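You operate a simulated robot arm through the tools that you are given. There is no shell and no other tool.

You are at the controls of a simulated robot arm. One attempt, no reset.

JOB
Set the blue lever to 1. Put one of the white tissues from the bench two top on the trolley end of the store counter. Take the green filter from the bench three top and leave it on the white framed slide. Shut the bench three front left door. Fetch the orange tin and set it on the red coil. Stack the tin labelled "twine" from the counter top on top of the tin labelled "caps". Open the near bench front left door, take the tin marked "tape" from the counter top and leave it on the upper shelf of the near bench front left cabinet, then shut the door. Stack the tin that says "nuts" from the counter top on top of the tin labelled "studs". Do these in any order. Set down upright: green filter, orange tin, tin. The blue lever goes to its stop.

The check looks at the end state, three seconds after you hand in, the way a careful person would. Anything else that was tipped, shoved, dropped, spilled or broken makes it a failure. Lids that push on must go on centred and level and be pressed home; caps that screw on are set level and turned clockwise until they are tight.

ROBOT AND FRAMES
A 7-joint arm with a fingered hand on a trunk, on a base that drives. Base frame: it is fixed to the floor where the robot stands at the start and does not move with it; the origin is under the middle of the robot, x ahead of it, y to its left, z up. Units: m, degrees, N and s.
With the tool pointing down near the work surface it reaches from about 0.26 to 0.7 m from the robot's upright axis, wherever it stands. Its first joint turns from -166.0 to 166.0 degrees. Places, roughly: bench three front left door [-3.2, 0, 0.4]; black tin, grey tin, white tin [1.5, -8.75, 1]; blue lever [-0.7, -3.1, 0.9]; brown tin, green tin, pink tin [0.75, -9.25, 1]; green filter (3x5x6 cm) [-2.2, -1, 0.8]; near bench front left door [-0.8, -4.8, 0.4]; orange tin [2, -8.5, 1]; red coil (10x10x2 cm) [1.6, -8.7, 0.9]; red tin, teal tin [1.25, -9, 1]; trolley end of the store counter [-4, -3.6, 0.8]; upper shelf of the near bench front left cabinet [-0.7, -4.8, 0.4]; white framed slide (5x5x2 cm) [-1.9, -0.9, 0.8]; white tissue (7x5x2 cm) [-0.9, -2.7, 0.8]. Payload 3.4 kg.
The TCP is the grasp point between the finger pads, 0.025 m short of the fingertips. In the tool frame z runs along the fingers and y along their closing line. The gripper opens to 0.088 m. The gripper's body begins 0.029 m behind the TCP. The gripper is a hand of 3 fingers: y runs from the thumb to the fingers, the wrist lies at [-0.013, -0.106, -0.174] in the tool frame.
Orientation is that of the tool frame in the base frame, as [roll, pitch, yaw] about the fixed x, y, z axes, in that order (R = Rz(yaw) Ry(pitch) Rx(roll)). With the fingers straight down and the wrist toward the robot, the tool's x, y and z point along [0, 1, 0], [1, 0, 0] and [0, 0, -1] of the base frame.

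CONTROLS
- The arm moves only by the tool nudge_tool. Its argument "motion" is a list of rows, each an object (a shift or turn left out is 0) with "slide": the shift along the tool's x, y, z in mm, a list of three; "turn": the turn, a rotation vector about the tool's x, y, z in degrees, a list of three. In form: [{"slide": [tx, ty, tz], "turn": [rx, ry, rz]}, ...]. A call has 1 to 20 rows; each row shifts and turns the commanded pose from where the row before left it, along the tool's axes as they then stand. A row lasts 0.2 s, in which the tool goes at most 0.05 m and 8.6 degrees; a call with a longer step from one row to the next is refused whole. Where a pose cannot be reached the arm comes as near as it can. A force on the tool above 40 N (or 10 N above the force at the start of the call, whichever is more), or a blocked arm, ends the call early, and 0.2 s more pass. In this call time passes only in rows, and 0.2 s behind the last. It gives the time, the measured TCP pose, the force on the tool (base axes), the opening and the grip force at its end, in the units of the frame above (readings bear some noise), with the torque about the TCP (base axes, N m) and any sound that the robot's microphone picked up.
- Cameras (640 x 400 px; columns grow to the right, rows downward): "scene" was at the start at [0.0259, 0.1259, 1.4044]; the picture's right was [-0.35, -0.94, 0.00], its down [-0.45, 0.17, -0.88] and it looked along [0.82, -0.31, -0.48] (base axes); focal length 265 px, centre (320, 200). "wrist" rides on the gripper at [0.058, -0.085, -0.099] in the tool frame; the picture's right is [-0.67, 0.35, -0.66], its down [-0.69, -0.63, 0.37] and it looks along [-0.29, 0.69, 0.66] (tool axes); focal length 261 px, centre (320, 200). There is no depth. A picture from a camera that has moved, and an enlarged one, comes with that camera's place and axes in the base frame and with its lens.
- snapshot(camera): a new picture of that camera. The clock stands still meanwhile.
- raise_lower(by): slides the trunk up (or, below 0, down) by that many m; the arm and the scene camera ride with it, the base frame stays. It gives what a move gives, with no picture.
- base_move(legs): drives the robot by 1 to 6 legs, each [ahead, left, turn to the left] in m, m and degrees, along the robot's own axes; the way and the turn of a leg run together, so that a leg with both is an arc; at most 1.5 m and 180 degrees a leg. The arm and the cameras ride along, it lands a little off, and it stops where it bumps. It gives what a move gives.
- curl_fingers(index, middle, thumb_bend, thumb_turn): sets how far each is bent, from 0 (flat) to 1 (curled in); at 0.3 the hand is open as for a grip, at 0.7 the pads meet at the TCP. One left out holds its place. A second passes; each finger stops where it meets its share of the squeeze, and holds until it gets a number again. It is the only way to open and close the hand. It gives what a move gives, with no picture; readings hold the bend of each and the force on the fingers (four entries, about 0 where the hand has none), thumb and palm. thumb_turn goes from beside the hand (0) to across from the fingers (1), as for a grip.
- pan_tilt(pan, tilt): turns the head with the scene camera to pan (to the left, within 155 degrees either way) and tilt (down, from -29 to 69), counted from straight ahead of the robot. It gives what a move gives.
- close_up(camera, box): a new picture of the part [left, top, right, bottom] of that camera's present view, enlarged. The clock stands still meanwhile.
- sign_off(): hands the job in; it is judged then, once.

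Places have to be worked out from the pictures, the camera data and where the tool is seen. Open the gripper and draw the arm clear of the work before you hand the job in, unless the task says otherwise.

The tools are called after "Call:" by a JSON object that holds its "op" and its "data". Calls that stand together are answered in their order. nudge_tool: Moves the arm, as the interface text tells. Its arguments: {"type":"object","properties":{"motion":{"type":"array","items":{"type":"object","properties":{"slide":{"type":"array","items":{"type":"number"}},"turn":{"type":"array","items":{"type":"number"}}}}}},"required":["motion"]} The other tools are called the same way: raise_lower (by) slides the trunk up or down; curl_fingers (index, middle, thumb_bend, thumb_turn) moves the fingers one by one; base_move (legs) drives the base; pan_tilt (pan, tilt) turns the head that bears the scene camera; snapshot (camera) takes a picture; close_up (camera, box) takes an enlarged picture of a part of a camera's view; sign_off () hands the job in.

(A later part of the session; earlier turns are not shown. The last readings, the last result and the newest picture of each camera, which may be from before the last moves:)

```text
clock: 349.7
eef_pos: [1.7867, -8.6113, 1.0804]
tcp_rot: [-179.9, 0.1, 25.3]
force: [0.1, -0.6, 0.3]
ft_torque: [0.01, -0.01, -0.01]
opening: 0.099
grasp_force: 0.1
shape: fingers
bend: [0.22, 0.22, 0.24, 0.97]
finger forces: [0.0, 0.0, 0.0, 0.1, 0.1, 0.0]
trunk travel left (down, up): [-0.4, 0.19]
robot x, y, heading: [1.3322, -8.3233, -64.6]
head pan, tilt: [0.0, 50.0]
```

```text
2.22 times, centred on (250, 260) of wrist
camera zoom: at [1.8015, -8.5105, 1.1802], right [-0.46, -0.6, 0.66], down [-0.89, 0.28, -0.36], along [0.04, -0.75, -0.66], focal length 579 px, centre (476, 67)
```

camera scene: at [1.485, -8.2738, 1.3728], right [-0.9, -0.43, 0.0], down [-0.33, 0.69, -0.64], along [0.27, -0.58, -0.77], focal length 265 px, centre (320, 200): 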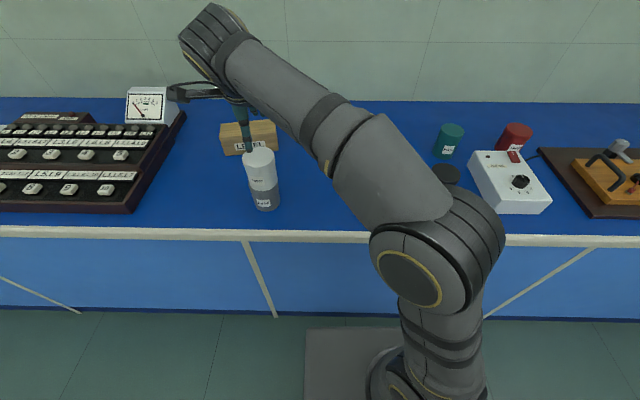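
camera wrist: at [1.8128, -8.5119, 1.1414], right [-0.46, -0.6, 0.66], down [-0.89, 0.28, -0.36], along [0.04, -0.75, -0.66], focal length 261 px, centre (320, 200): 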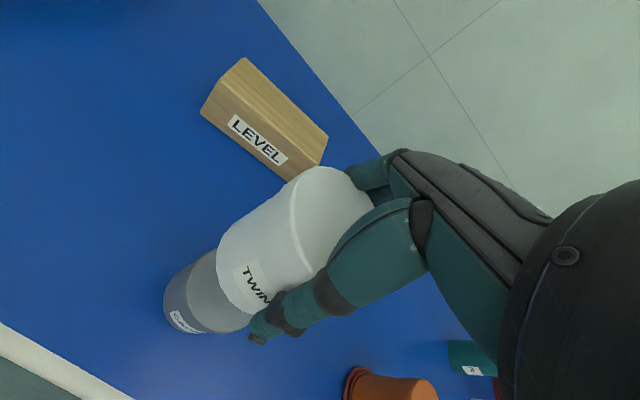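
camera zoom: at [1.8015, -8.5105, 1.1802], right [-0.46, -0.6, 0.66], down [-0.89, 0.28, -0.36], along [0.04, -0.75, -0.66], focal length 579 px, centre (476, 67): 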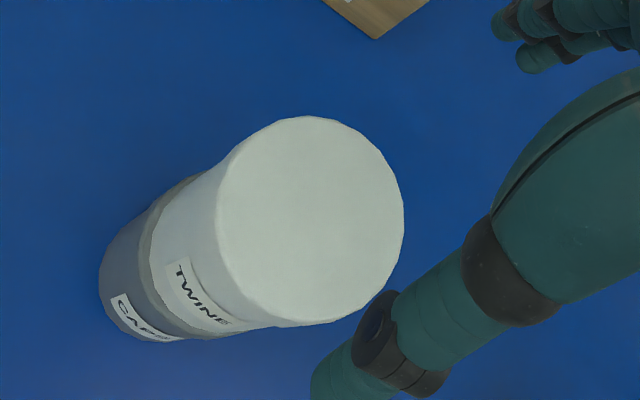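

Stack is clean. Next NUTS onto STUDS at the right: I raise the hand, bring it to centre, and drive about 0.95 m right along the counter.

Call:
{"op": "nudge_tool", "data": {"motion": [{"slide": [0, 0, -40]}, {"slide": [-36, 0, 0]}, {"slide": [-36, 0, 0]}, {"slide": [-36, 0, 0]}, {"slide": [-36, 0, 0]}, {"slide": [-36, 0, 0]}, {"slide": [-36, 0, 0]}, {"slide": [-36, 0, 0]}, {"slide": [-36, 0, 0]}]}}

Call:
{"op": "base_move", "data": {"legs": [[-0.1, 0, 0], [0, -0.93, 0]]}}

Call:
{"op": "snapshot", "data": {"camera": "scene"}}

Call:
{"op": "snapshot", "data": {"camera": "wrist"}}

```text
clock: 351.7
eef_pos: [1.5262, -8.7341, 1.1207]
tcp_rot: [-179.9, 0.2, 25.4]
force: [0.3, 0.0, -0.3]
ft_torque: [0.02, -0.02, 0.0]
opening: 0.0991
grasp_force: 0.1
shape: fingers
bend: [0.22, 0.22, 0.24, 0.97]
finger forces: [0.0, 0.0, 0.0, 0.0, 0.0, 0.1]
trunk travel left (down, up): [-0.4, 0.19]
robot x, y, heading: [1.3346, -8.3276, -64.7]
head pan, tilt: [0.0, 50.0]
```

```text
clock: 357.4
eef_pos: [0.6363, -9.039, 1.121]
tcp_rot: [-179.9, 0.1, 24.8]
force: [0.7, 0.0, 0.0]
ft_torque: [-0.02, 0.01, -0.02]
opening: 0.099
grasp_force: 0.2
shape: fingers
bend: [0.22, 0.22, 0.24, 0.97]
finger forces: [0.0, 0.0, 0.0, 0.1, 0.1, 0.0]
trunk travel left (down, up): [-0.4, 0.19]
robot x, y, heading: [0.4506, -8.6321, -65.3]
head pan, tilt: [0.0, 50.0]
```

```text
taken
camera scene: at [0.5987, -8.5788, 1.3729], right [-0.91, -0.42, 0.0], down [-0.32, 0.7, -0.64], along [0.27, -0.58, -0.77], focal length 265 px, centre (320, 200)
```

scene: 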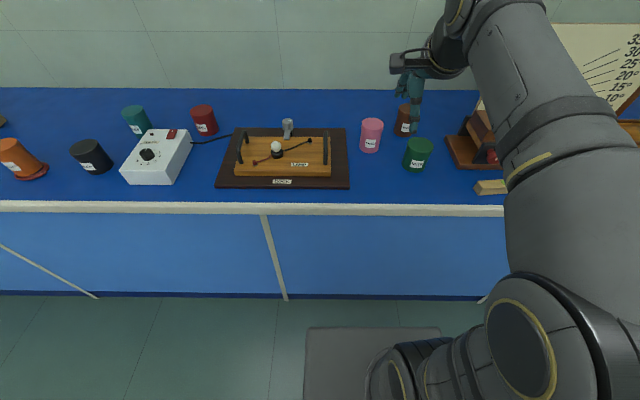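

```text
taken
camera wrist: at [0.6529, -8.9388, 1.2208], right [-0.46, -0.6, 0.66], down [-0.89, 0.28, -0.36], along [0.03, -0.75, -0.66], focal length 261 px, centre (320, 200)
```

wrist: 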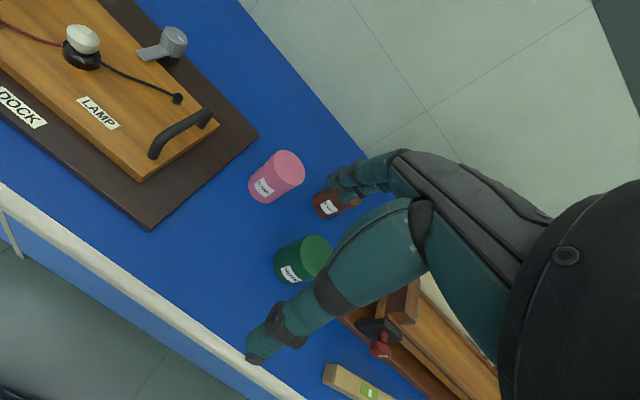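

Call:
{"op": "close_up", "data": {"camera": "scene", "box": [350, 90, 510, 210]}}

Call:
{"op": "close_up", "data": {"camera": "wrist", "box": [230, 130, 390, 300]}}

```text
3.33 times, centred on (430, 150) of scene
camera zoom: at [0.5987, -8.5788, 1.3729], right [-0.91, -0.42, 0.0], down [-0.32, 0.7, -0.64], along [0.27, -0.58, -0.77], focal length 883 px, centre (-47, 367)
```

zoom: 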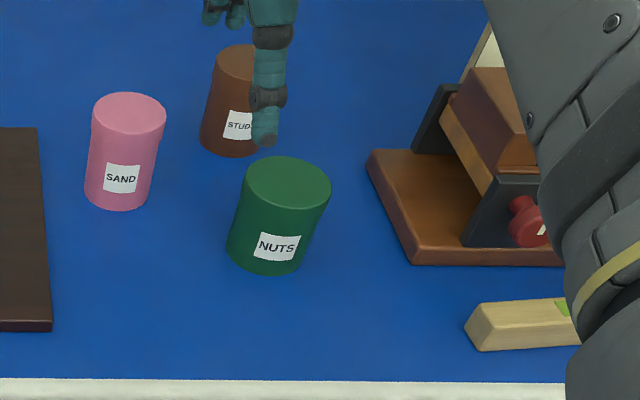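

```text
2.35 times, centred on (310, 215) of wrist
camera zoom: at [0.6529, -8.9388, 1.2208], right [-0.46, -0.6, 0.66], down [-0.89, 0.28, -0.36], along [0.03, -0.75, -0.66], focal length 613 px, centre (344, 165)
```

zoom: 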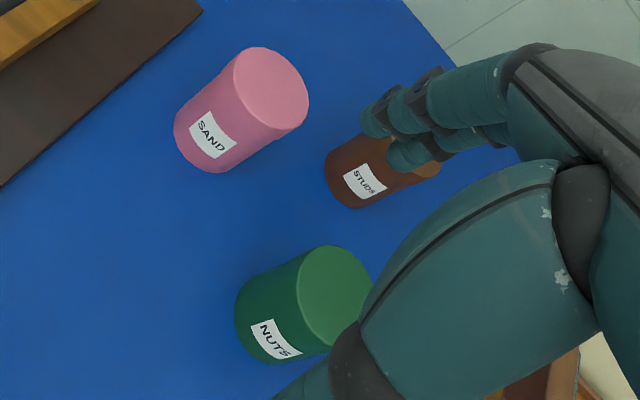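

NUTS at ≈(0.590,-9.219), STUDS ≈(0.659,-9.379), SAND ≈(0.739,-9.253). I move the base closer and slightly right.

Call:
{"op": "base_move", "data": {"legs": [[0.13, -0.08, 0.6]]}}

Call:
{"op": "snapshot", "data": {"camera": "scene"}}

Call:
{"op": "snapshot", "data": {"camera": "wrist"}}

```text
clock: 358.7
eef_pos: [0.6247, -9.1899, 1.1206]
tcp_rot: [-179.9, 0.1, 25.4]
force: [0.8, -0.2, 0.4]
ft_torque: [0.03, -0.03, 0.01]
opening: 0.0989
grasp_force: 0.0
shape: fingers
bend: [0.22, 0.22, 0.24, 0.97]
finger forces: [0.0, 0.0, 0.0, 0.0, 0.0, 0.0]
trunk travel left (down, up): [-0.4, 0.19]
robot x, y, heading: [0.4267, -8.7835, -64.5]
head pan, tilt: [0.0, 50.0]
```

```text
taken
camera scene: at [0.5818, -8.7301, 1.3729], right [-0.9, -0.43, 0.0], down [-0.33, 0.69, -0.64], along [0.28, -0.58, -0.77], focal length 265 px, centre (320, 200)
```

scene: 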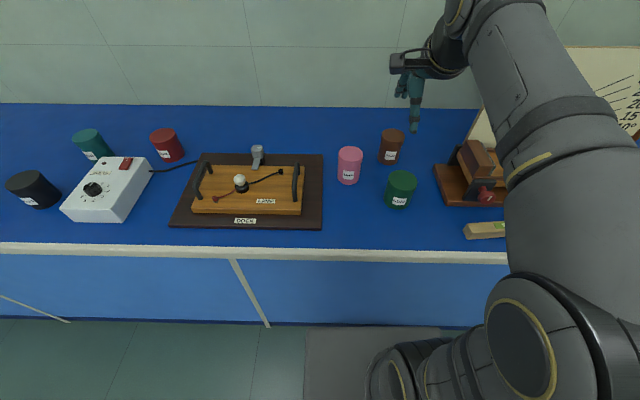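

```text
taken
camera wrist: at [0.64, -9.0894, 1.2207], right [-0.45, -0.6, 0.66], down [-0.89, 0.27, -0.36], along [0.04, -0.75, -0.66], focal length 261 px, centre (320, 200)
```

wrist: 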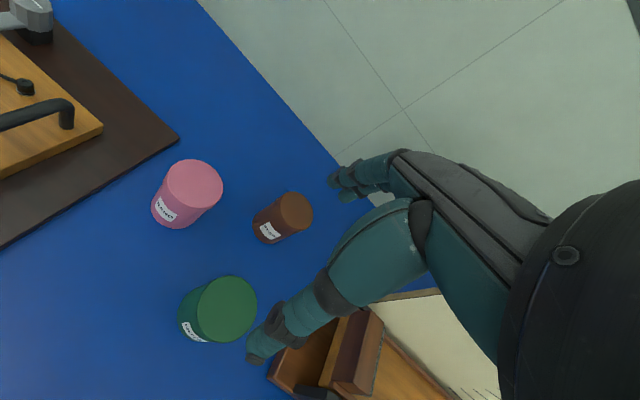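

Call:
{"op": "close_up", "data": {"camera": "scene", "box": [330, 110, 450, 220]}}

Call:
{"op": "close_up", "data": {"camera": "wrist", "box": [140, 150, 330, 350]}}

```text
3.64 times, centred on (390, 165) of scene
camera zoom: at [0.5818, -8.7301, 1.3729], right [-0.9, -0.43, 0.0], down [-0.33, 0.69, -0.64], along [0.28, -0.58, -0.77], focal length 963 px, centre (66, 327)
```

zoom: 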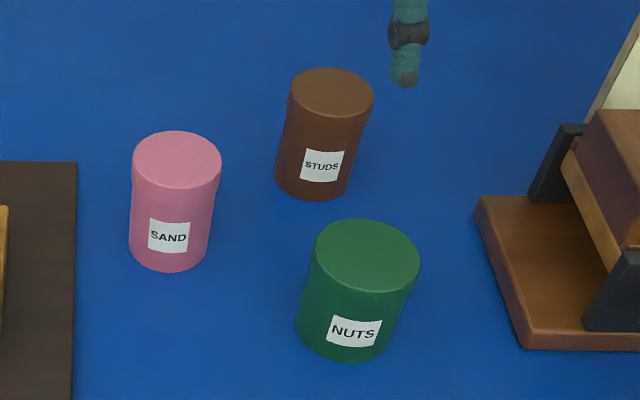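

```text
2.00 times, centred on (235, 250) of wrist
camera zoom: at [0.64, -9.0894, 1.2207], right [-0.45, -0.6, 0.66], down [-0.89, 0.27, -0.36], along [0.04, -0.75, -0.66], focal length 521 px, centre (490, 100)
```

zoom: 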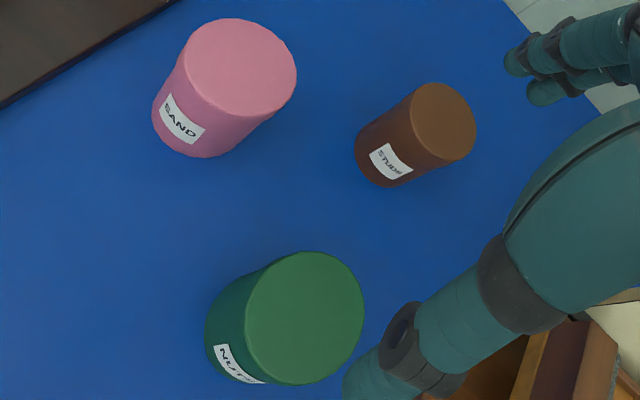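

Refined: NUTS centre ≈(0.592,-9.209), top ≈0.925; STUDS ≈(0.659,-9.366), top ≈0.926. I move over NUTS.

Call:
{"op": "nudge_tool", "data": {"motion": [{"slide": [-12.6, 1.1, 34]}, {"slide": [-12.6, 1.1, 34]}, {"slide": [-12.6, 1.1, 34]}]}}

Call:
{"op": "close_up", "data": {"camera": "wrist", "box": [160, 180, 360, 360]}}

Call:
{"op": "close_up", "data": {"camera": "scene", "box": [330, 90, 470, 220]}}

```text
clock: 359.5
eef_pos: [0.5922, -9.21, 1.0188]
tcp_rot: [-180.0, 0.1, 25.4]
force: [-0.2, 0.8, -0.1]
ft_torque: [0.04, 0.02, -0.01]
opening: 0.0987
grasp_force: 0.0
shape: fingers
bend: [0.22, 0.22, 0.24, 0.97]
finger forces: [0.0, 0.0, 0.0, 0.1, 0.0, 0.1]
trunk travel left (down, up): [-0.4, 0.19]
robot x, y, heading: [0.4313, -8.7792, -64.5]
head pan, tilt: [0.0, 50.0]
```

```text
2.22 times, centred on (260, 270) of wrist
camera zoom: at [0.6069, -9.1083, 1.1187], right [-0.45, -0.6, 0.66], down [-0.89, 0.27, -0.36], along [0.04, -0.75, -0.66], focal length 579 px, centre (453, 44)
```

zoom: 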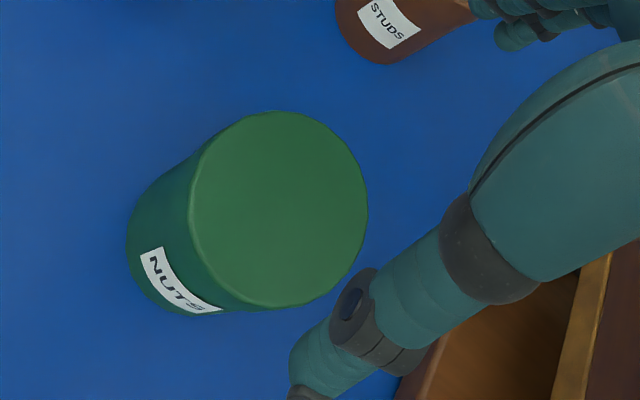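

```text
3.08 times, centred on (400, 155) of scene
camera zoom: at [0.5818, -8.7299, 1.3729], right [-0.9, -0.43, 0.0], down [-0.33, 0.69, -0.64], along [0.28, -0.58, -0.77], focal length 815 px, centre (74, 338)
```

zoom: 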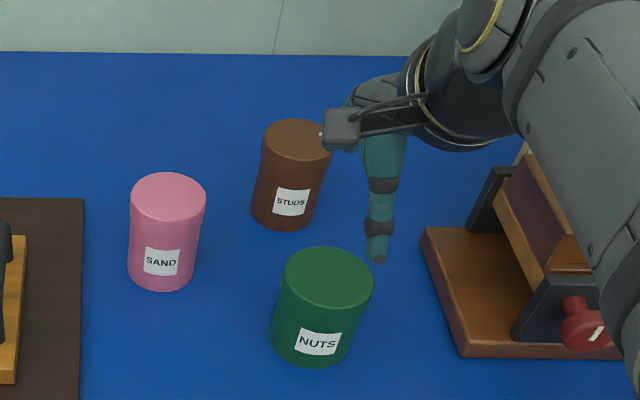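

Aligned within 2 mm. Descend around NUTS in steps.

Call:
{"op": "nudge_tool", "data": {"motion": [{"slide": [-1, 1, 25]}, {"slide": [0, 0, 25]}, {"slide": [0, 0, 12]}, {"slide": [0, 0, 12]}]}}

Call:
{"op": "nudge_tool", "data": {"motion": [{"slide": [0, 0, 10]}, {"slide": [0, 0, 10]}]}}

Call:
{"op": "nudge_tool", "data": {"motion": [{"slide": [0, 0, 6]}]}}

```text
clock: 360.5
eef_pos: [0.5903, -9.2109, 0.9448]
tcp_rot: [-179.9, 0.1, 25.5]
force: [0.5, -0.5, -0.5]
ft_torque: [0.03, 0.01, 0.02]
opening: 0.099
grasp_force: 0.0
shape: fingers
bend: [0.22, 0.22, 0.24, 0.97]
finger forces: [0.1, 0.0, 0.0, 0.0, 0.1, 0.1]
trunk travel left (down, up): [-0.4, 0.19]
robot x, y, heading: [0.4294, -8.78, -64.7]
head pan, tilt: [0.0, 50.0]
```

```text
clock: 361.1
eef_pos: [0.5925, -9.2108, 0.9241]
tcp_rot: [-179.8, 0.1, 25.4]
force: [0.8, -0.4, 0.2]
ft_torque: [0.01, 0.01, 0.01]
opening: 0.0987
grasp_force: 0.0
shape: fingers
bend: [0.22, 0.22, 0.24, 0.97]
finger forces: [0.1, 0.1, 0.0, 0.0, 0.0, 0.0]
trunk travel left (down, up): [-0.4, 0.19]
robot x, y, heading: [0.4319, -8.7858, -64.9]
head pan, tilt: [0.0, 50.0]
```

```text
clock: 361.5
eef_pos: [0.5903, -9.2109, 0.9184]
tcp_rot: [-180.0, 0.1, 25.3]
force: [-0.9, 0.2, 0.6]
ft_torque: [-0.02, 0.01, -0.01]
opening: 0.0988
grasp_force: 0.0
shape: fingers
bend: [0.22, 0.22, 0.24, 0.97]
finger forces: [0.0, 0.1, 0.0, 0.0, 0.1, 0.0]
trunk travel left (down, up): [-0.4, 0.19]
robot x, y, heading: [0.4294, -8.7839, -64.9]
head pan, tilt: [0.0, 50.0]
```

Call:
{"op": "nudge_tool", "data": {"motion": [{"slide": [0, 0, 6]}]}}

Call:
{"op": "nudge_tool", "data": {"motion": [{"slide": [0, 0, 4]}]}}

Call:
{"op": "close_up", "data": {"camera": "wrist", "box": [180, 130, 400, 330]}}

```text
clock: 361.9
eef_pos: [0.5912, -9.211, 0.912]
tcp_rot: [-179.9, 0.3, 25.4]
force: [0.7, 0.3, -0.1]
ft_torque: [-0.03, -0.02, -0.02]
opening: 0.0989
grasp_force: 0.1
shape: fingers
bend: [0.22, 0.22, 0.24, 0.97]
finger forces: [0.0, 0.0, 0.0, 0.0, 0.0, 0.0]
trunk travel left (down, up): [-0.4, 0.19]
robot x, y, heading: [0.4304, -8.7804, -64.5]
head pan, tilt: [0.0, 50.0]
```

```text
clock: 362.3
eef_pos: [0.5906, -9.2115, 0.9088]
tcp_rot: [-179.9, 0.1, 25.4]
force: [-0.1, -0.4, 0.0]
ft_torque: [-0.01, -0.04, 0.01]
opening: 0.0989
grasp_force: 0.0
shape: fingers
bend: [0.22, 0.22, 0.24, 0.97]
finger forces: [0.0, 0.1, 0.1, 0.0, 0.0, 0.1]
trunk travel left (down, up): [-0.4, 0.19]
robot x, y, heading: [0.426, -8.7835, -64.5]
head pan, tilt: [0.0, 50.0]
```

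```text
2.00 times, centred on (290, 230) of wrist
camera zoom: at [0.6059, -9.1096, 1.009], right [-0.45, -0.6, 0.66], down [-0.89, 0.27, -0.36], along [0.04, -0.75, -0.66], focal length 521 px, centre (380, 140)
```

zoom: 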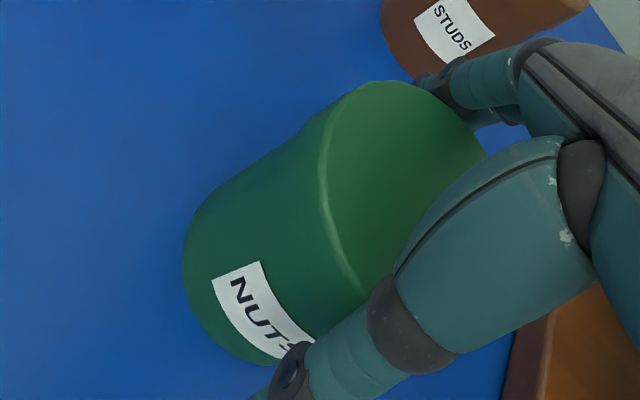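

No contact; good depth. Close the grip and lift.

Call:
{"op": "curl_fingers", "data": {"index": 0.5, "middle": 0.5, "thumb_bend": 0.5}}

Call:
{"op": "nudge_tool", "data": {"motion": [{"slide": [0, 0, -5]}, {"slide": [0, 0, -10]}, {"slide": [0, 0, -20]}]}}

Call:
{"op": "close_up", "data": {"camera": "wrist", "box": [180, 130, 400, 330]}}

Call:
{"op": "close_up", "data": {"camera": "scene", "box": [330, 100, 450, 220]}}

```text
clock: 363.3
eef_pos: [0.5896, -9.2113, 0.9093]
tcp_rot: [-179.9, 0.1, 25.4]
force: [0.1, -1.0, 5.6]
ft_torque: [-0.26, -0.15, 0.02]
opening: 0.0732
grasp_force: 25.7
shape: fingers
bend: [0.32, 0.45, 0.42, 0.97]
finger forces: [22.8, 3.6, 0.1, 0.0, 24.7, 0.0]
trunk travel left (down, up): [-0.4, 0.19]
robot x, y, heading: [0.4325, -8.7787, -64.6]
head pan, tilt: [0.0, 50.0]
```

```text
clock: 364.1
eef_pos: [0.5902, -9.2107, 0.9441]
tcp_rot: [180.0, 0.1, 25.5]
force: [0.3, 0.5, -1.9]
ft_torque: [-0.02, 0.03, 0.02]
opening: 0.0728
grasp_force: 25.0
shape: fingers
bend: [0.33, 0.46, 0.41, 0.97]
finger forces: [20.5, 3.0, 0.1, 0.1, 24.9, 0.1]
trunk travel left (down, up): [-0.4, 0.19]
robot x, y, heading: [0.4268, -8.785, -64.5]
head pan, tilt: [0.0, 50.0]
```

```text
2.00 times, centred on (290, 230) of wrist
camera zoom: at [0.6063, -9.1096, 1.0439], right [-0.45, -0.6, 0.66], down [-0.89, 0.27, -0.36], along [0.04, -0.75, -0.66], focal length 521 px, centre (380, 140)
```

zoom: 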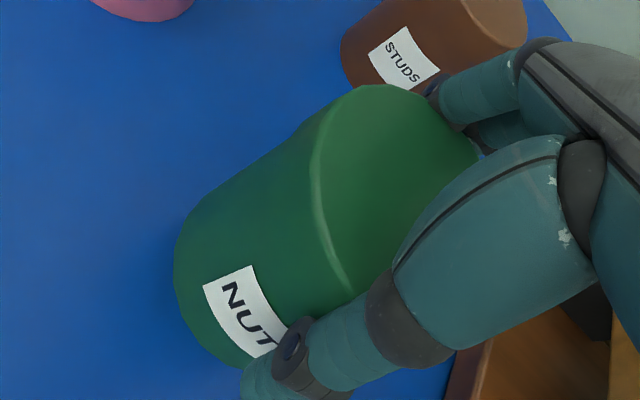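

```text
3.33 times, centred on (390, 160) of scene
camera zoom: at [0.5818, -8.73, 1.3728], right [-0.9, -0.43, 0.0], down [-0.33, 0.69, -0.64], along [0.28, -0.58, -0.77], focal length 883 px, centre (87, 333)
```

zoom: 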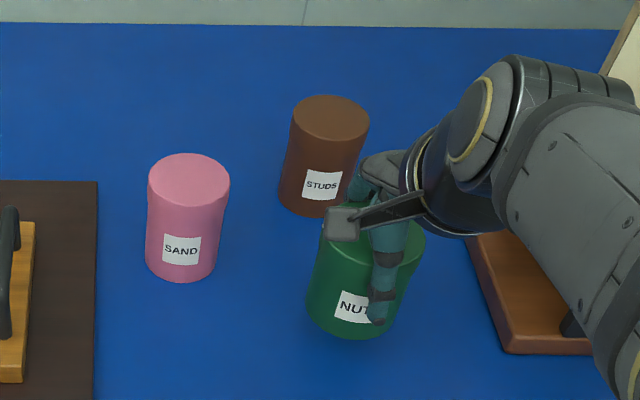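

NUTS is held straight and centred. I raise it and carry it over STUDS.

Call:
{"op": "nudge_tool", "data": {"motion": [{"slide": [0, 0, -39]}, {"slide": [0, 0, -39]}, {"slide": [0, 0, -39]}, {"slide": [-0.9, 34, 0]}, {"slide": [-0.9, 34, 0]}, {"slide": [-0.9, 34, 0]}, {"slide": [-0.9, 34, 0]}, {"slide": [-0.9, 34, 0]}]}}

Call:
{"op": "close_up", "data": {"camera": "wrist", "box": [150, 150, 370, 350]}}

Call:
{"op": "close_up", "data": {"camera": "scene", "box": [350, 60, 450, 180]}}

```text
clock: 365.9
eef_pos: [0.6599, -9.3674, 1.0587]
tcp_rot: [-179.8, 0.1, 25.4]
force: [0.4, 0.1, -1.4]
ft_torque: [-0.01, 0.02, -0.02]
opening: 0.072
grasp_force: 23.3
shape: fingers
bend: [0.34, 0.46, 0.42, 0.97]
finger forces: [19.8, 2.9, 0.1, 0.0, 23.9, 0.0]
trunk travel left (down, up): [-0.4, 0.19]
robot x, y, heading: [0.4305, -8.7829, -64.7]
head pan, tilt: [0.0, 50.0]
```

```text
2.00 times, centred on (260, 250) of wrist
camera zoom: at [0.6764, -9.2663, 1.1598], right [-0.45, -0.6, 0.66], down [-0.89, 0.28, -0.36], along [0.04, -0.75, -0.66], focal length 521 px, centre (440, 100)
```

zoom: 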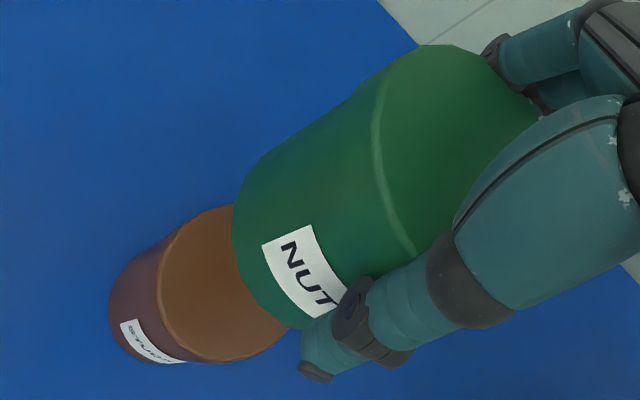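

```text
3.33 times, centred on (400, 120) of scene
camera zoom: at [0.582, -8.7304, 1.3729], right [-0.9, -0.43, 0.0], down [-0.33, 0.69, -0.64], along [0.28, -0.58, -0.77], focal length 883 px, centre (53, 467)
```

zoom: 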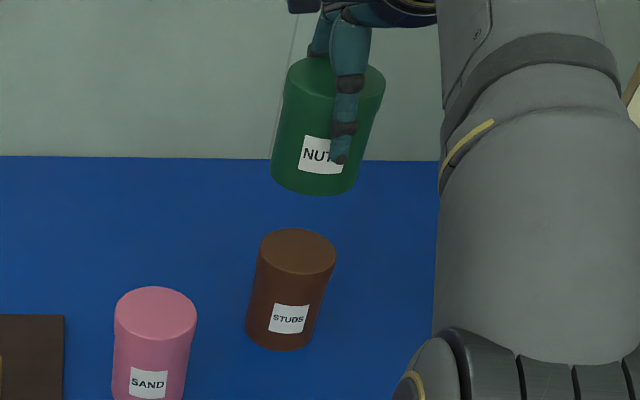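

I adjust a few mm and lower to about 1 cm above STUDS, to compare outlines directly.

Call:
{"op": "nudge_tool", "data": {"motion": [{"slide": [-3.2, -4.8, 20]}, {"slide": [0, 0, 20]}, {"slide": [0, 0, 14]}]}}

Call:
{"op": "close_up", "data": {"camera": "wrist", "box": [150, 150, 370, 350]}}

Call:
{"op": "close_up", "data": {"camera": "scene", "box": [340, 60, 450, 180]}}

```text
clock: 366.7
eef_pos: [0.6563, -9.3636, 1.0054]
tcp_rot: [180.0, 0.1, 25.4]
force: [-0.5, 0.0, -1.4]
ft_torque: [0.0, -0.01, 0.02]
opening: 0.0719
grasp_force: 23.1
shape: fingers
bend: [0.34, 0.46, 0.42, 0.97]
finger forces: [19.7, 2.9, 0.0, 0.1, 23.7, 0.0]
trunk travel left (down, up): [-0.4, 0.19]
robot x, y, heading: [0.4305, -8.7779, -64.7]
head pan, tilt: [0.0, 50.0]
```

```text
2.00 times, centred on (260, 250) of wrist
camera zoom: at [0.6706, -9.2623, 1.1053], right [-0.45, -0.6, 0.66], down [-0.89, 0.27, -0.36], along [0.04, -0.75, -0.66], focal length 521 px, centre (440, 100)
```

zoom: 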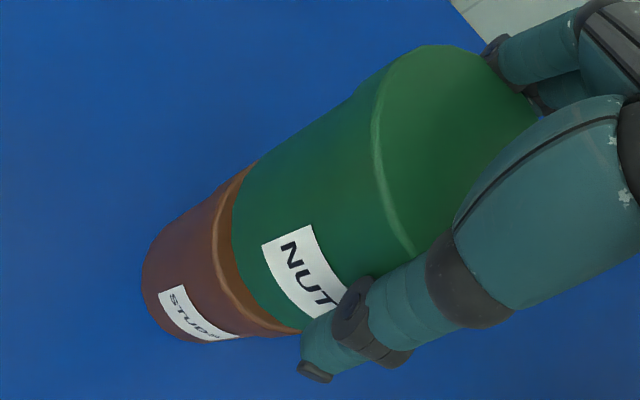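

```text
3.33 times, centred on (395, 120) of scene
camera zoom: at [0.5819, -8.7302, 1.3729], right [-0.9, -0.43, 0.0], down [-0.33, 0.69, -0.64], along [0.28, -0.58, -0.77], focal length 883 px, centre (70, 467)
```

zoom: 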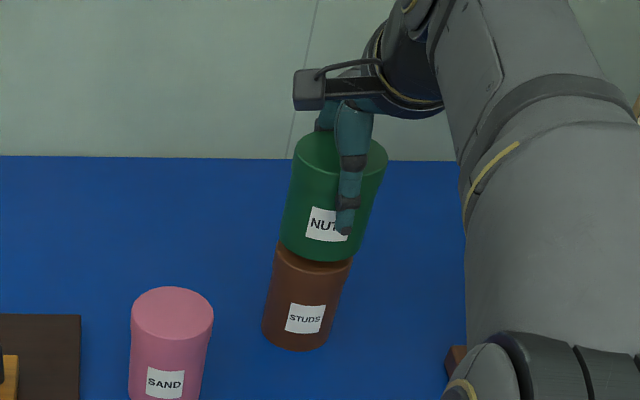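

Outlines nearly coincide; I shift 3.5 mm toward me and lower in small steps.

Call:
{"op": "nudge_tool", "data": {"motion": [{"slide": [0, -3.5, 4]}, {"slide": [0, 0, 4]}]}}

Call:
{"op": "nudge_tool", "data": {"motion": [{"slide": [0, 0, 2.5]}]}}

Call:
{"op": "nudge_tool", "data": {"motion": [{"slide": [0, 0, 2]}]}}

Call:
{"op": "nudge_tool", "data": {"motion": [{"slide": [0, 0, 2]}]}}

```text
clock: 367.3
eef_pos: [0.6536, -9.3594, 0.9974]
tcp_rot: [-180.0, 0.2, 25.4]
force: [0.9, 0.7, -0.4]
ft_torque: [-0.01, 0.01, 0.01]
opening: 0.0718
grasp_force: 22.8
shape: fingers
bend: [0.34, 0.46, 0.42, 0.97]
finger forces: [19.6, 3.0, 0.1, 0.0, 23.7, 0.0]
trunk travel left (down, up): [-0.4, 0.19]
robot x, y, heading: [0.4289, -8.785, -64.7]
head pan, tilt: [0.0, 50.0]
```

```text
clock: 367.7
eef_pos: [0.6534, -9.36, 0.9961]
tcp_rot: [-179.8, 0.0, 25.4]
force: [-0.4, -0.6, 0.7]
ft_torque: [-0.02, -0.04, -0.01]
opening: 0.0721
grasp_force: 24.1
shape: fingers
bend: [0.34, 0.46, 0.42, 0.97]
finger forces: [20.1, 3.1, 0.0, 0.1, 24.0, 0.0]
trunk travel left (down, up): [-0.4, 0.19]
robot x, y, heading: [0.432, -8.786, -64.6]
head pan, tilt: [0.0, 50.0]
```

```text
clock: 368.1
eef_pos: [0.6535, -9.36, 0.9952]
tcp_rot: [179.9, 0.2, 25.3]
force: [0.1, 1.0, 7.3]
ft_torque: [-0.18, -0.14, 0.02]
opening: 0.0719
grasp_force: 25.7
shape: fingers
bend: [0.34, 0.46, 0.42, 0.97]
finger forces: [22.0, 3.7, 0.1, 0.0, 25.4, 0.0]
trunk travel left (down, up): [-0.4, 0.19]
robot x, y, heading: [0.4293, -8.7808, -64.5]
head pan, tilt: [0.0, 50.0]
```

```text
clock: 368.5
eef_pos: [0.653, -9.3593, 0.9937]
tcp_rot: [179.8, 0.2, 25.4]
force: [0.0, -0.3, 14.2]
ft_torque: [-0.31, -0.21, 0.02]
opening: 0.0723
grasp_force: 26.1
shape: fingers
bend: [0.34, 0.46, 0.42, 0.97]
finger forces: [23.6, 3.8, 0.0, 0.0, 26.1, 0.0]
trunk travel left (down, up): [-0.4, 0.19]
robot x, y, heading: [0.4309, -8.7844, -64.5]
head pan, tilt: [0.0, 50.0]
```

Contact. Check the alignment before releasing.

Call:
{"op": "close_up", "data": {"camera": "scene", "box": [350, 80, 430, 180]}}

Call:
{"op": "close_up", "data": {"camera": "wrist", "box": [170, 170, 350, 350]}}

```text
4.00 times, centred on (390, 130) of scene
camera zoom: at [0.5813, -8.7284, 1.3731], right [-0.9, -0.43, 0.0], down [-0.33, 0.69, -0.64], along [0.28, -0.58, -0.77], focal length 1059 px, centre (40, 480)
```

zoom: 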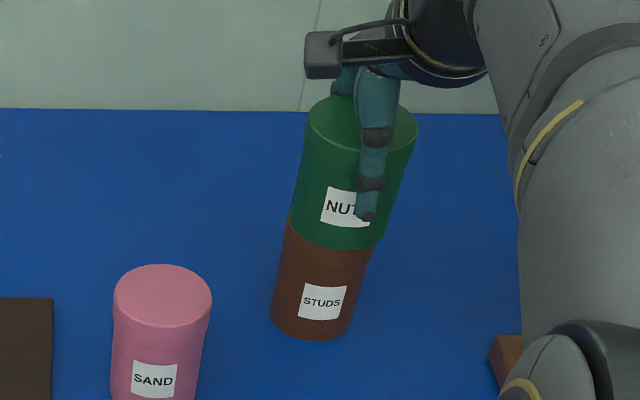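

```text
2.22 times, centred on (260, 260) of wrist
camera zoom: at [0.6684, -9.2577, 1.0941], right [-0.45, -0.6, 0.66], down [-0.89, 0.27, -0.37], along [0.04, -0.75, -0.66], focal length 579 px, centre (453, 67)
```

zoom: 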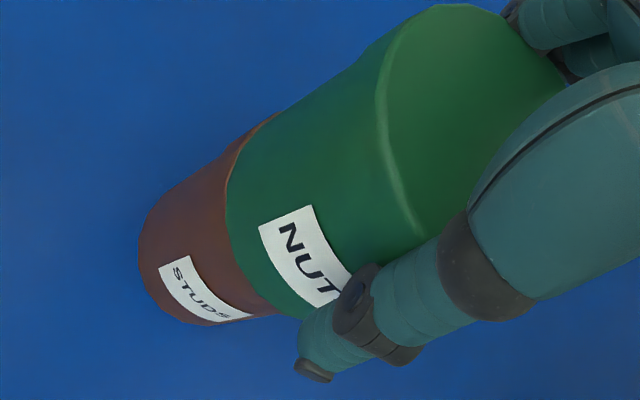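

Well aligned. I relieve pressure and release in stages.

Call:
{"op": "nudge_tool", "data": {"motion": [{"slide": [0, 0, -2.5]}]}}

Call:
{"op": "curl_fingers", "data": {"index": 0.3, "middle": 0.36, "thumb_bend": 0.37}}

Call:
{"op": "curl_fingers", "data": {"index": 0.22, "middle": 0.22, "thumb_bend": 0.22}}

Call:
{"op": "close_up", "data": {"camera": "scene", "box": [350, 80, 430, 180]}}

```text
clock: 368.9
eef_pos: [0.6547, -9.3588, 0.9949]
tcp_rot: [-179.9, 0.0, 25.5]
force: [1.0, -0.9, 9.7]
ft_torque: [-0.32, -0.19, 0.01]
opening: 0.072
grasp_force: 25.8
shape: fingers
bend: [0.34, 0.46, 0.42, 0.97]
finger forces: [22.9, 3.8, 0.0, 0.0, 24.6, 0.1]
trunk travel left (down, up): [-0.4, 0.19]
robot x, y, heading: [0.4314, -8.7856, -64.5]
head pan, tilt: [0.0, 50.0]
```

```text
clock: 369.9
eef_pos: [0.6536, -9.359, 0.9947]
tcp_rot: [-180.0, 0.1, 25.6]
force: [0.5, 1.2, 5.8]
ft_torque: [0.03, -0.01, 0.03]
opening: 0.0844
grasp_force: 6.4
shape: fingers
bend: [0.28, 0.36, 0.35, 0.97]
finger forces: [4.8, 0.0, 0.1, 0.0, 6.7, 0.1]
trunk travel left (down, up): [-0.4, 0.19]
robot x, y, heading: [0.4335, -8.7819, -64.6]
head pan, tilt: [0.0, 50.0]
```

```text
clock: 370.9
eef_pos: [0.6533, -9.3589, 0.9937]
tcp_rot: [-179.9, 0.1, 25.4]
force: [-0.5, 0.4, 0.5]
ft_torque: [0.02, -0.02, 0.03]
opening: 0.0999
grasp_force: 0.2
shape: fingers
bend: [0.22, 0.22, 0.22, 0.97]
finger forces: [0.0, 0.0, 0.0, 0.0, 0.0, 0.0]
trunk travel left (down, up): [-0.4, 0.19]
robot x, y, heading: [0.4325, -8.7816, -64.7]
head pan, tilt: [0.0, 50.0]
```

```text
4.00 times, centred on (390, 130) of scene
camera zoom: at [0.5818, -8.73, 1.3729], right [-0.9, -0.43, 0.0], down [-0.33, 0.69, -0.64], along [0.28, -0.58, -0.77], focal length 1059 px, centre (40, 480)
```

zoom: 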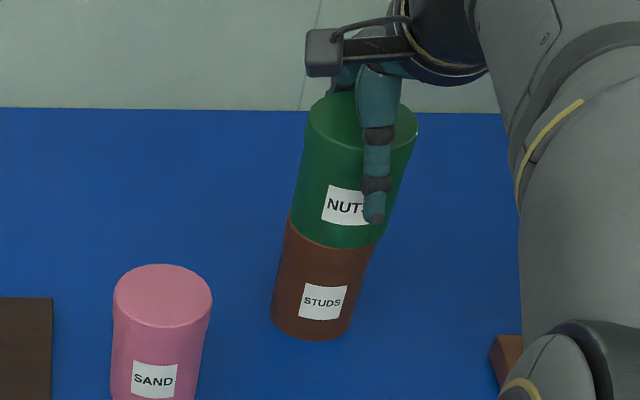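

Released with no contact. I lift straight up and verify the stack.

Call:
{"op": "nudge_tool", "data": {"motion": [{"slide": [0, 0, -10]}, {"slide": [0, 0, -20]}, {"slide": [0, 0, -35]}, {"slide": [0, 0, -35]}, {"slide": [0, -30, -20]}, {"slide": [0, -40, 0]}, {"slide": [0, -40, 0]}]}}

Call:
{"op": "close_up", "data": {"camera": "wrist", "box": [150, 100, 350, 300]}}

Call:
{"op": "snapshot", "data": {"camera": "scene"}}

```text
clock: 372.5
eef_pos: [0.6067, -9.2597, 1.113]
tcp_rot: [-179.8, 0.0, 25.5]
force: [0.3, 0.3, -0.3]
ft_torque: [0.03, 0.02, 0.04]
opening: 0.1001
grasp_force: 0.2
shape: fingers
bend: [0.22, 0.22, 0.22, 0.97]
finger forces: [0.0, 0.0, 0.0, 0.0, 0.0, 0.0]
trunk travel left (down, up): [-0.4, 0.19]
robot x, y, heading: [0.4297, -8.7818, -64.5]
head pan, tilt: [0.0, 50.0]
```

```text
2.00 times, centred on (250, 200) of wrist
camera zoom: at [0.622, -9.1585, 1.2142], right [-0.45, -0.6, 0.66], down [-0.89, 0.27, -0.36], along [0.04, -0.75, -0.66], focal length 521 px, centre (460, 200)
```

zoom: 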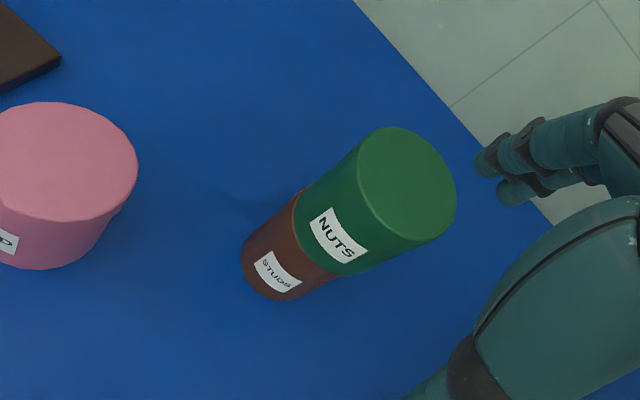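

```text
taken
camera scene: at [0.5817, -8.7297, 1.3729], right [-0.9, -0.43, 0.0], down [-0.33, 0.69, -0.64], along [0.28, -0.58, -0.77], focal length 265 px, centre (320, 200)
```

scene: 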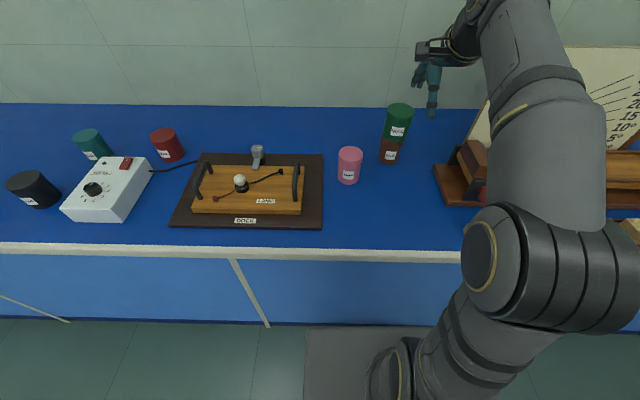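

NUTS stands squarely on STUDS. Now TAPE: it must go into a low cabinet, so I'll grasp it with the tool tilted ~45° forward, fingers closing sideways. First I drive left to face it and look.

Call:
{"op": "base_move", "data": {"legs": [[-0.12, 0, 0], [0, 0.6, 0]]}}

Call:
{"op": "snapshot", "data": {"camera": "scene"}}

Call:
{"op": "close_up", "data": {"camera": "scene", "box": [240, 90, 480, 240]}}

```text
clock: 376.7
eef_pos: [1.0884, -8.8992, 1.1154]
tcp_rot: [-179.9, 0.1, 25.0]
force: [-0.7, -0.7, 0.4]
ft_torque: [-0.02, 0.02, 0.0]
opening: 0.0998
grasp_force: 0.1
shape: fingers
bend: [0.22, 0.22, 0.22, 0.97]
finger forces: [0.0, 0.1, 0.1, 0.0, 0.1, 0.0]
trunk travel left (down, up): [-0.4, 0.19]
robot x, y, heading: [0.9188, -8.419, -65.0]
head pan, tilt: [0.0, 50.0]
```

```text
taken
camera scene: at [1.068, -8.369, 1.3729], right [-0.91, -0.42, 0.0], down [-0.32, 0.69, -0.64], along [0.27, -0.58, -0.77], focal length 265 px, centre (320, 200)
```

scene: 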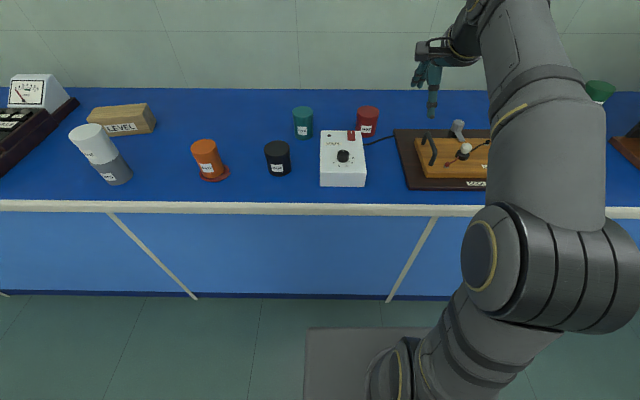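

```text
2.67 times, centred on (360, 165) of scene
camera zoom: at [1.068, -8.369, 1.3729], right [-0.91, -0.42, 0.0], down [-0.32, 0.69, -0.64], along [0.27, -0.58, -0.77], focal length 706 px, centre (213, 293)
```

zoom: 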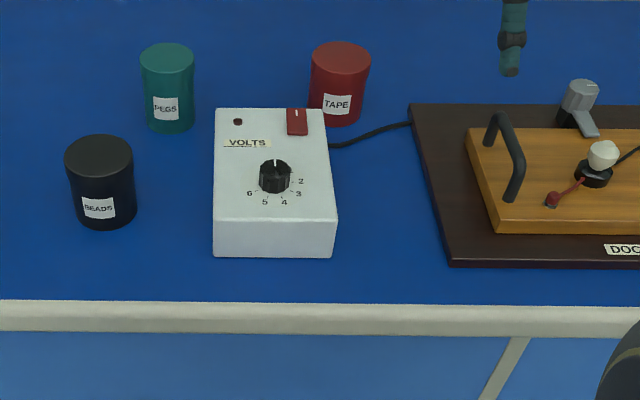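

TAPE is at ≈(1.243,-9.108), top ≈0.917, behind the VOLTS box. I turn the tool so y points left and tilt it 45° forward while still high, then close in with the base.

Call:
{"op": "nudge_tool", "data": {"motion": [{"turn": [0, 0, -8.5]}, {"turn": [0, 0, -8.5]}, {"turn": [0, 0, -8.5]}, {"turn": [0, 0, -8.5]}, {"turn": [0, 0, -8.5]}, {"turn": [0, 0, -8.5]}, {"turn": [0, 0, -8.5]}, {"turn": [0, 0, -8.5]}, {"turn": [0, 0, -8.5]}, {"turn": [0, -7.5, 0]}, {"turn": [0, -7.5, 0]}, {"turn": [0, -7.5, 0]}, {"turn": [0, -7.5, 0]}, {"turn": [0, -7.5, 0]}, {"turn": [0, -7.5, 0]}]}}

Call:
{"op": "snapshot", "data": {"camera": "scene"}}

Call:
{"op": "snapshot", "data": {"camera": "wrist"}}

```text
clock: 379.9
eef_pos: [1.0889, -8.8957, 1.1132]
tcp_rot: [-179.6, 45.0, 96.1]
force: [-0.6, -0.3, 0.8]
ft_torque: [0.03, 0.0, 0.01]
opening: 0.0996
grasp_force: 0.0
shape: fingers
bend: [0.22, 0.22, 0.22, 0.97]
finger forces: [0.0, 0.0, 0.0, 0.0, 0.1, 0.1]
out of reach, approached as far as the arm can: row 9
trunk travel left (down, up): [-0.4, 0.19]
robot x, y, heading: [0.9166, -8.4194, -65.0]
head pan, tilt: [0.0, 50.0]
```

```text
taken
camera scene: at [1.0679, -8.3689, 1.3729], right [-0.91, -0.42, 0.0], down [-0.32, 0.69, -0.64], along [0.27, -0.58, -0.77], focal length 265 px, centre (320, 200)
```

scene: 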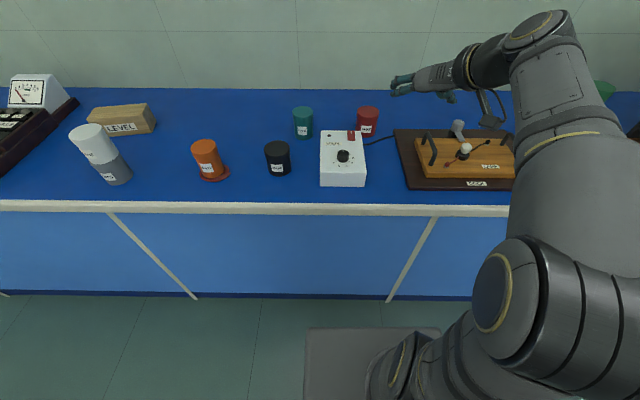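

```text
taken
camera wrist: at [0.992, -8.7945, 1.1424], right [0.35, 0.03, 0.94], down [-0.55, -0.8, 0.23], along [0.76, -0.6, -0.27], focal length 261 px, centre (320, 200)
```

wrist: 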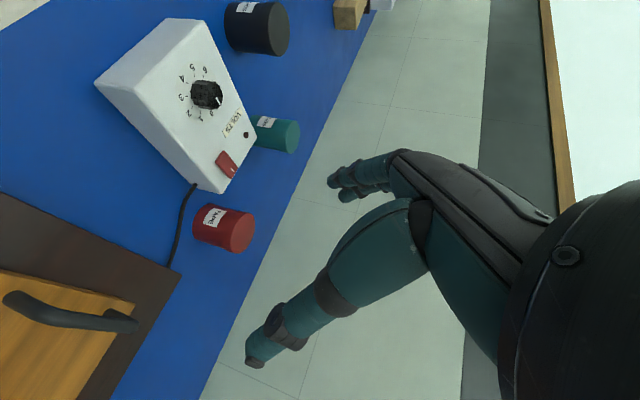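

Call:
{"op": "close_up", "data": {"camera": "wrist", "box": [150, 160, 310, 290]}}

Call:
{"op": "close_up", "data": {"camera": "scene", "box": [310, 80, 430, 200]}}

```text
3.08 times, centred on (230, 225) of wrist
camera zoom: at [0.992, -8.7945, 1.1424], right [0.35, 0.03, 0.94], down [-0.55, -0.8, 0.23], along [0.76, -0.6, -0.27], focal length 802 px, centre (597, 123)
```

zoom: 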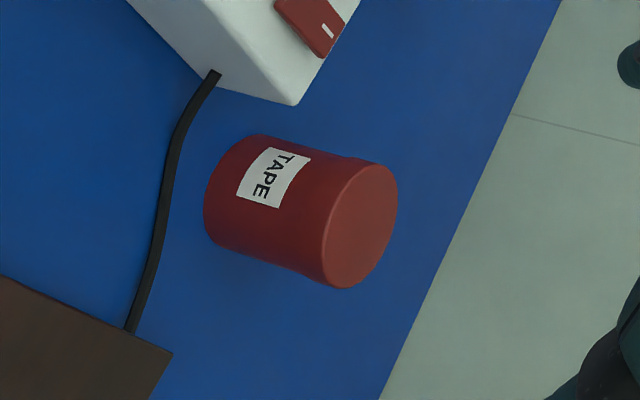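

```text
3.33 times, centred on (370, 140) of scene
camera zoom: at [1.0679, -8.3689, 1.3729], right [-0.91, -0.42, 0.0], down [-0.32, 0.69, -0.64], along [0.27, -0.58, -0.77], focal length 883 px, centre (153, 400)
```

zoom: 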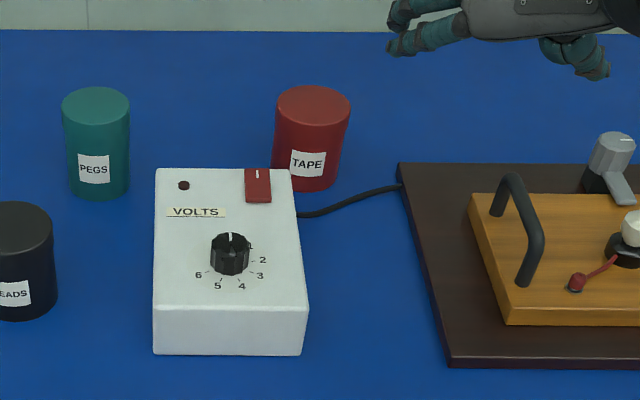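

TAPE's top centre triangulates to (1.245,-9.101,0.920). I close in with the base and then position the tilted hand just above it.

Call:
{"op": "base_move", "data": {"legs": [[0.13, 0, 0]]}}

Call:
{"op": "nudge_tool", "data": {"motion": [{"slide": [4.1, 22.8, 35.9]}, {"slide": [4.1, 22.8, 35.9]}, {"slide": [4.1, 22.8, 35.9]}, {"slide": [4.1, 22.8, 35.9]}]}}

Call:
{"op": "snapshot", "data": {"camera": "scene"}}

Call:
{"op": "snapshot", "data": {"camera": "wrist"}}

```text
clock: 381.2
eef_pos: [1.1434, -9.0162, 1.1114]
tcp_rot: [-179.7, 44.9, 95.9]
force: [-0.6, -0.2, -0.5]
ft_torque: [0.02, -0.02, -0.04]
opening: 0.0998
grasp_force: 0.0
shape: fingers
bend: [0.22, 0.22, 0.22, 0.97]
finger forces: [0.0, 0.1, 0.1, 0.0, 0.0, 0.0]
trunk travel left (down, up): [-0.4, 0.19]
robot x, y, heading: [0.9729, -8.5329, -65.1]
head pan, tilt: [0.0, 50.0]
```

```text
clock: 382.2
eef_pos: [1.2429, -9.0961, 0.9976]
tcp_rot: [-179.6, 44.9, 95.9]
force: [0.4, 0.0, -0.2]
ft_torque: [0.01, 0.0, -0.04]
opening: 0.0997
grasp_force: 0.0
shape: fingers
bend: [0.22, 0.22, 0.22, 0.97]
finger forces: [0.0, 0.0, 0.0, 0.1, 0.0, 0.0]
trunk travel left (down, up): [-0.4, 0.19]
robot x, y, heading: [0.9713, -8.5387, -65.0]
head pan, tilt: [0.0, 50.0]
```

```text
taken
camera scene: at [1.1232, -8.488, 1.3729], right [-0.91, -0.42, 0.0], down [-0.32, 0.69, -0.64], along [0.27, -0.58, -0.77], focal length 265 px, centre (320, 200)
```

scene: 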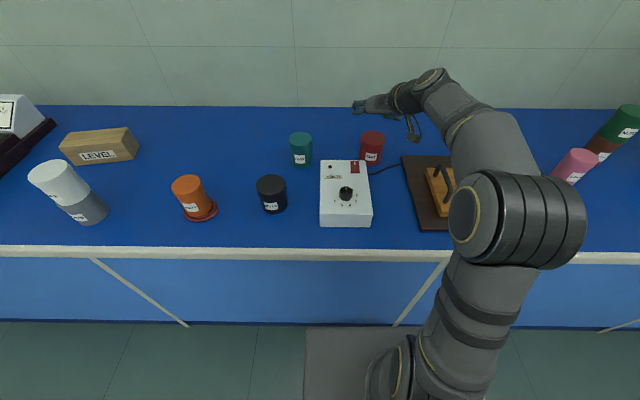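

```text
taken
camera wrist: at [1.1469, -8.9933, 1.0282], right [0.35, 0.02, 0.94], down [-0.55, -0.8, 0.23], along [0.76, -0.6, -0.27], focal length 261 px, centre (320, 200)
```

wrist: 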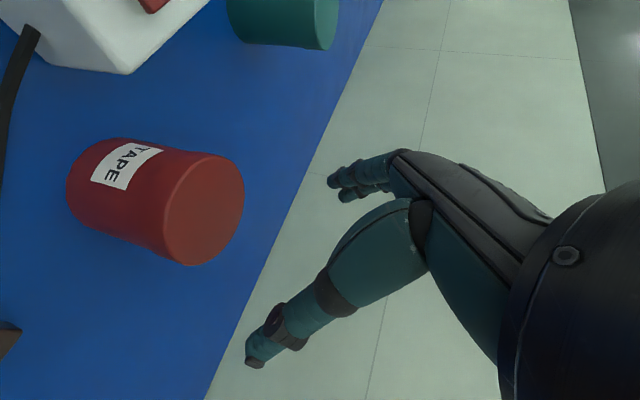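

Call:
{"op": "close_up", "data": {"camera": "wrist", "box": [50, 120, 270, 290]}}

Call:
{"op": "close_up", "data": {"camera": "scene", "box": [320, 80, 440, 200]}}

```text
2.35 times, centred on (160, 205) of wrist
camera zoom: at [1.1469, -8.9933, 1.0282], right [0.35, 0.02, 0.94], down [-0.55, -0.8, 0.23], along [0.76, -0.6, -0.27], focal length 613 px, centre (696, 188)
```

zoom: 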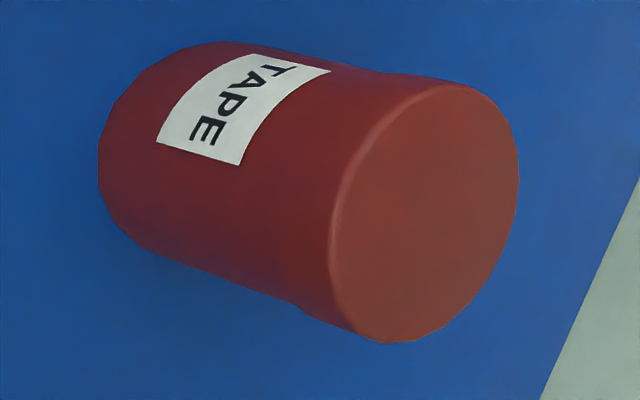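

```text
3.33 times, centred on (380, 140) of scene
camera zoom: at [1.1232, -8.488, 1.3729], right [-0.91, -0.42, 0.0], down [-0.32, 0.69, -0.64], along [0.27, -0.58, -0.77], focal length 883 px, centre (120, 400)
```

zoom: 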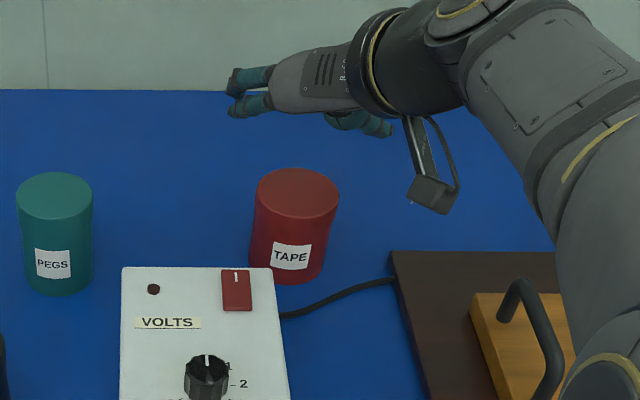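

Tin axis ≈(1.242,-9.097). I back the TCP 7 mm and lower vertically 4 cm, then check.

Call:
{"op": "nudge_tool", "data": {"motion": [{"slide": [5.2, -1, -5.2]}, {"slide": [14.1, 0, 14.1]}, {"slide": [14.1, 0, 14.1]}]}}

Call:
{"op": "snapshot", "data": {"camera": "wrist"}}

Call:
{"op": "close_up", "data": {"camera": "scene", "box": [320, 80, 440, 200]}}

```text
clock: 383.0
eef_pos: [1.2403, -9.0889, 0.9586]
tcp_rot: [-179.8, 44.8, 95.9]
force: [0.2, 0.2, 0.2]
ft_torque: [0.02, 0.02, 0.0]
opening: 0.0999
grasp_force: 0.0
shape: fingers
bend: [0.22, 0.22, 0.22, 0.97]
finger forces: [0.0, 0.0, 0.1, 0.1, 0.0, 0.0]
trunk travel left (down, up): [-0.4, 0.19]
robot x, y, heading: [0.9729, -8.5384, -65.1]
head pan, tilt: [0.0, 50.0]
```

```text
taken
camera wrist: at [1.1443, -8.9862, 0.9884], right [0.35, 0.02, 0.94], down [-0.55, -0.8, 0.23], along [0.76, -0.6, -0.27], focal length 261 px, centre (320, 200)
```

wrist: 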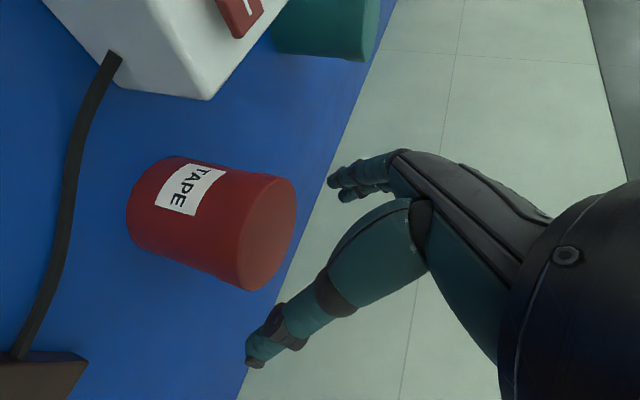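

```text
3.33 times, centred on (380, 140) of scene
camera zoom: at [1.1231, -8.488, 1.3729], right [-0.91, -0.42, 0.0], down [-0.32, 0.69, -0.64], along [0.27, -0.58, -0.77], focal length 883 px, centre (120, 400)
```

zoom: 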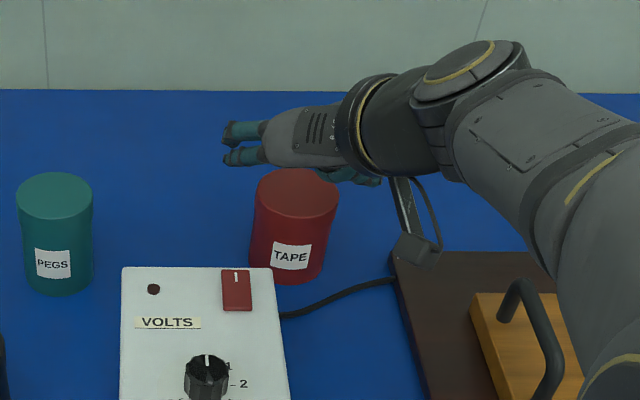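

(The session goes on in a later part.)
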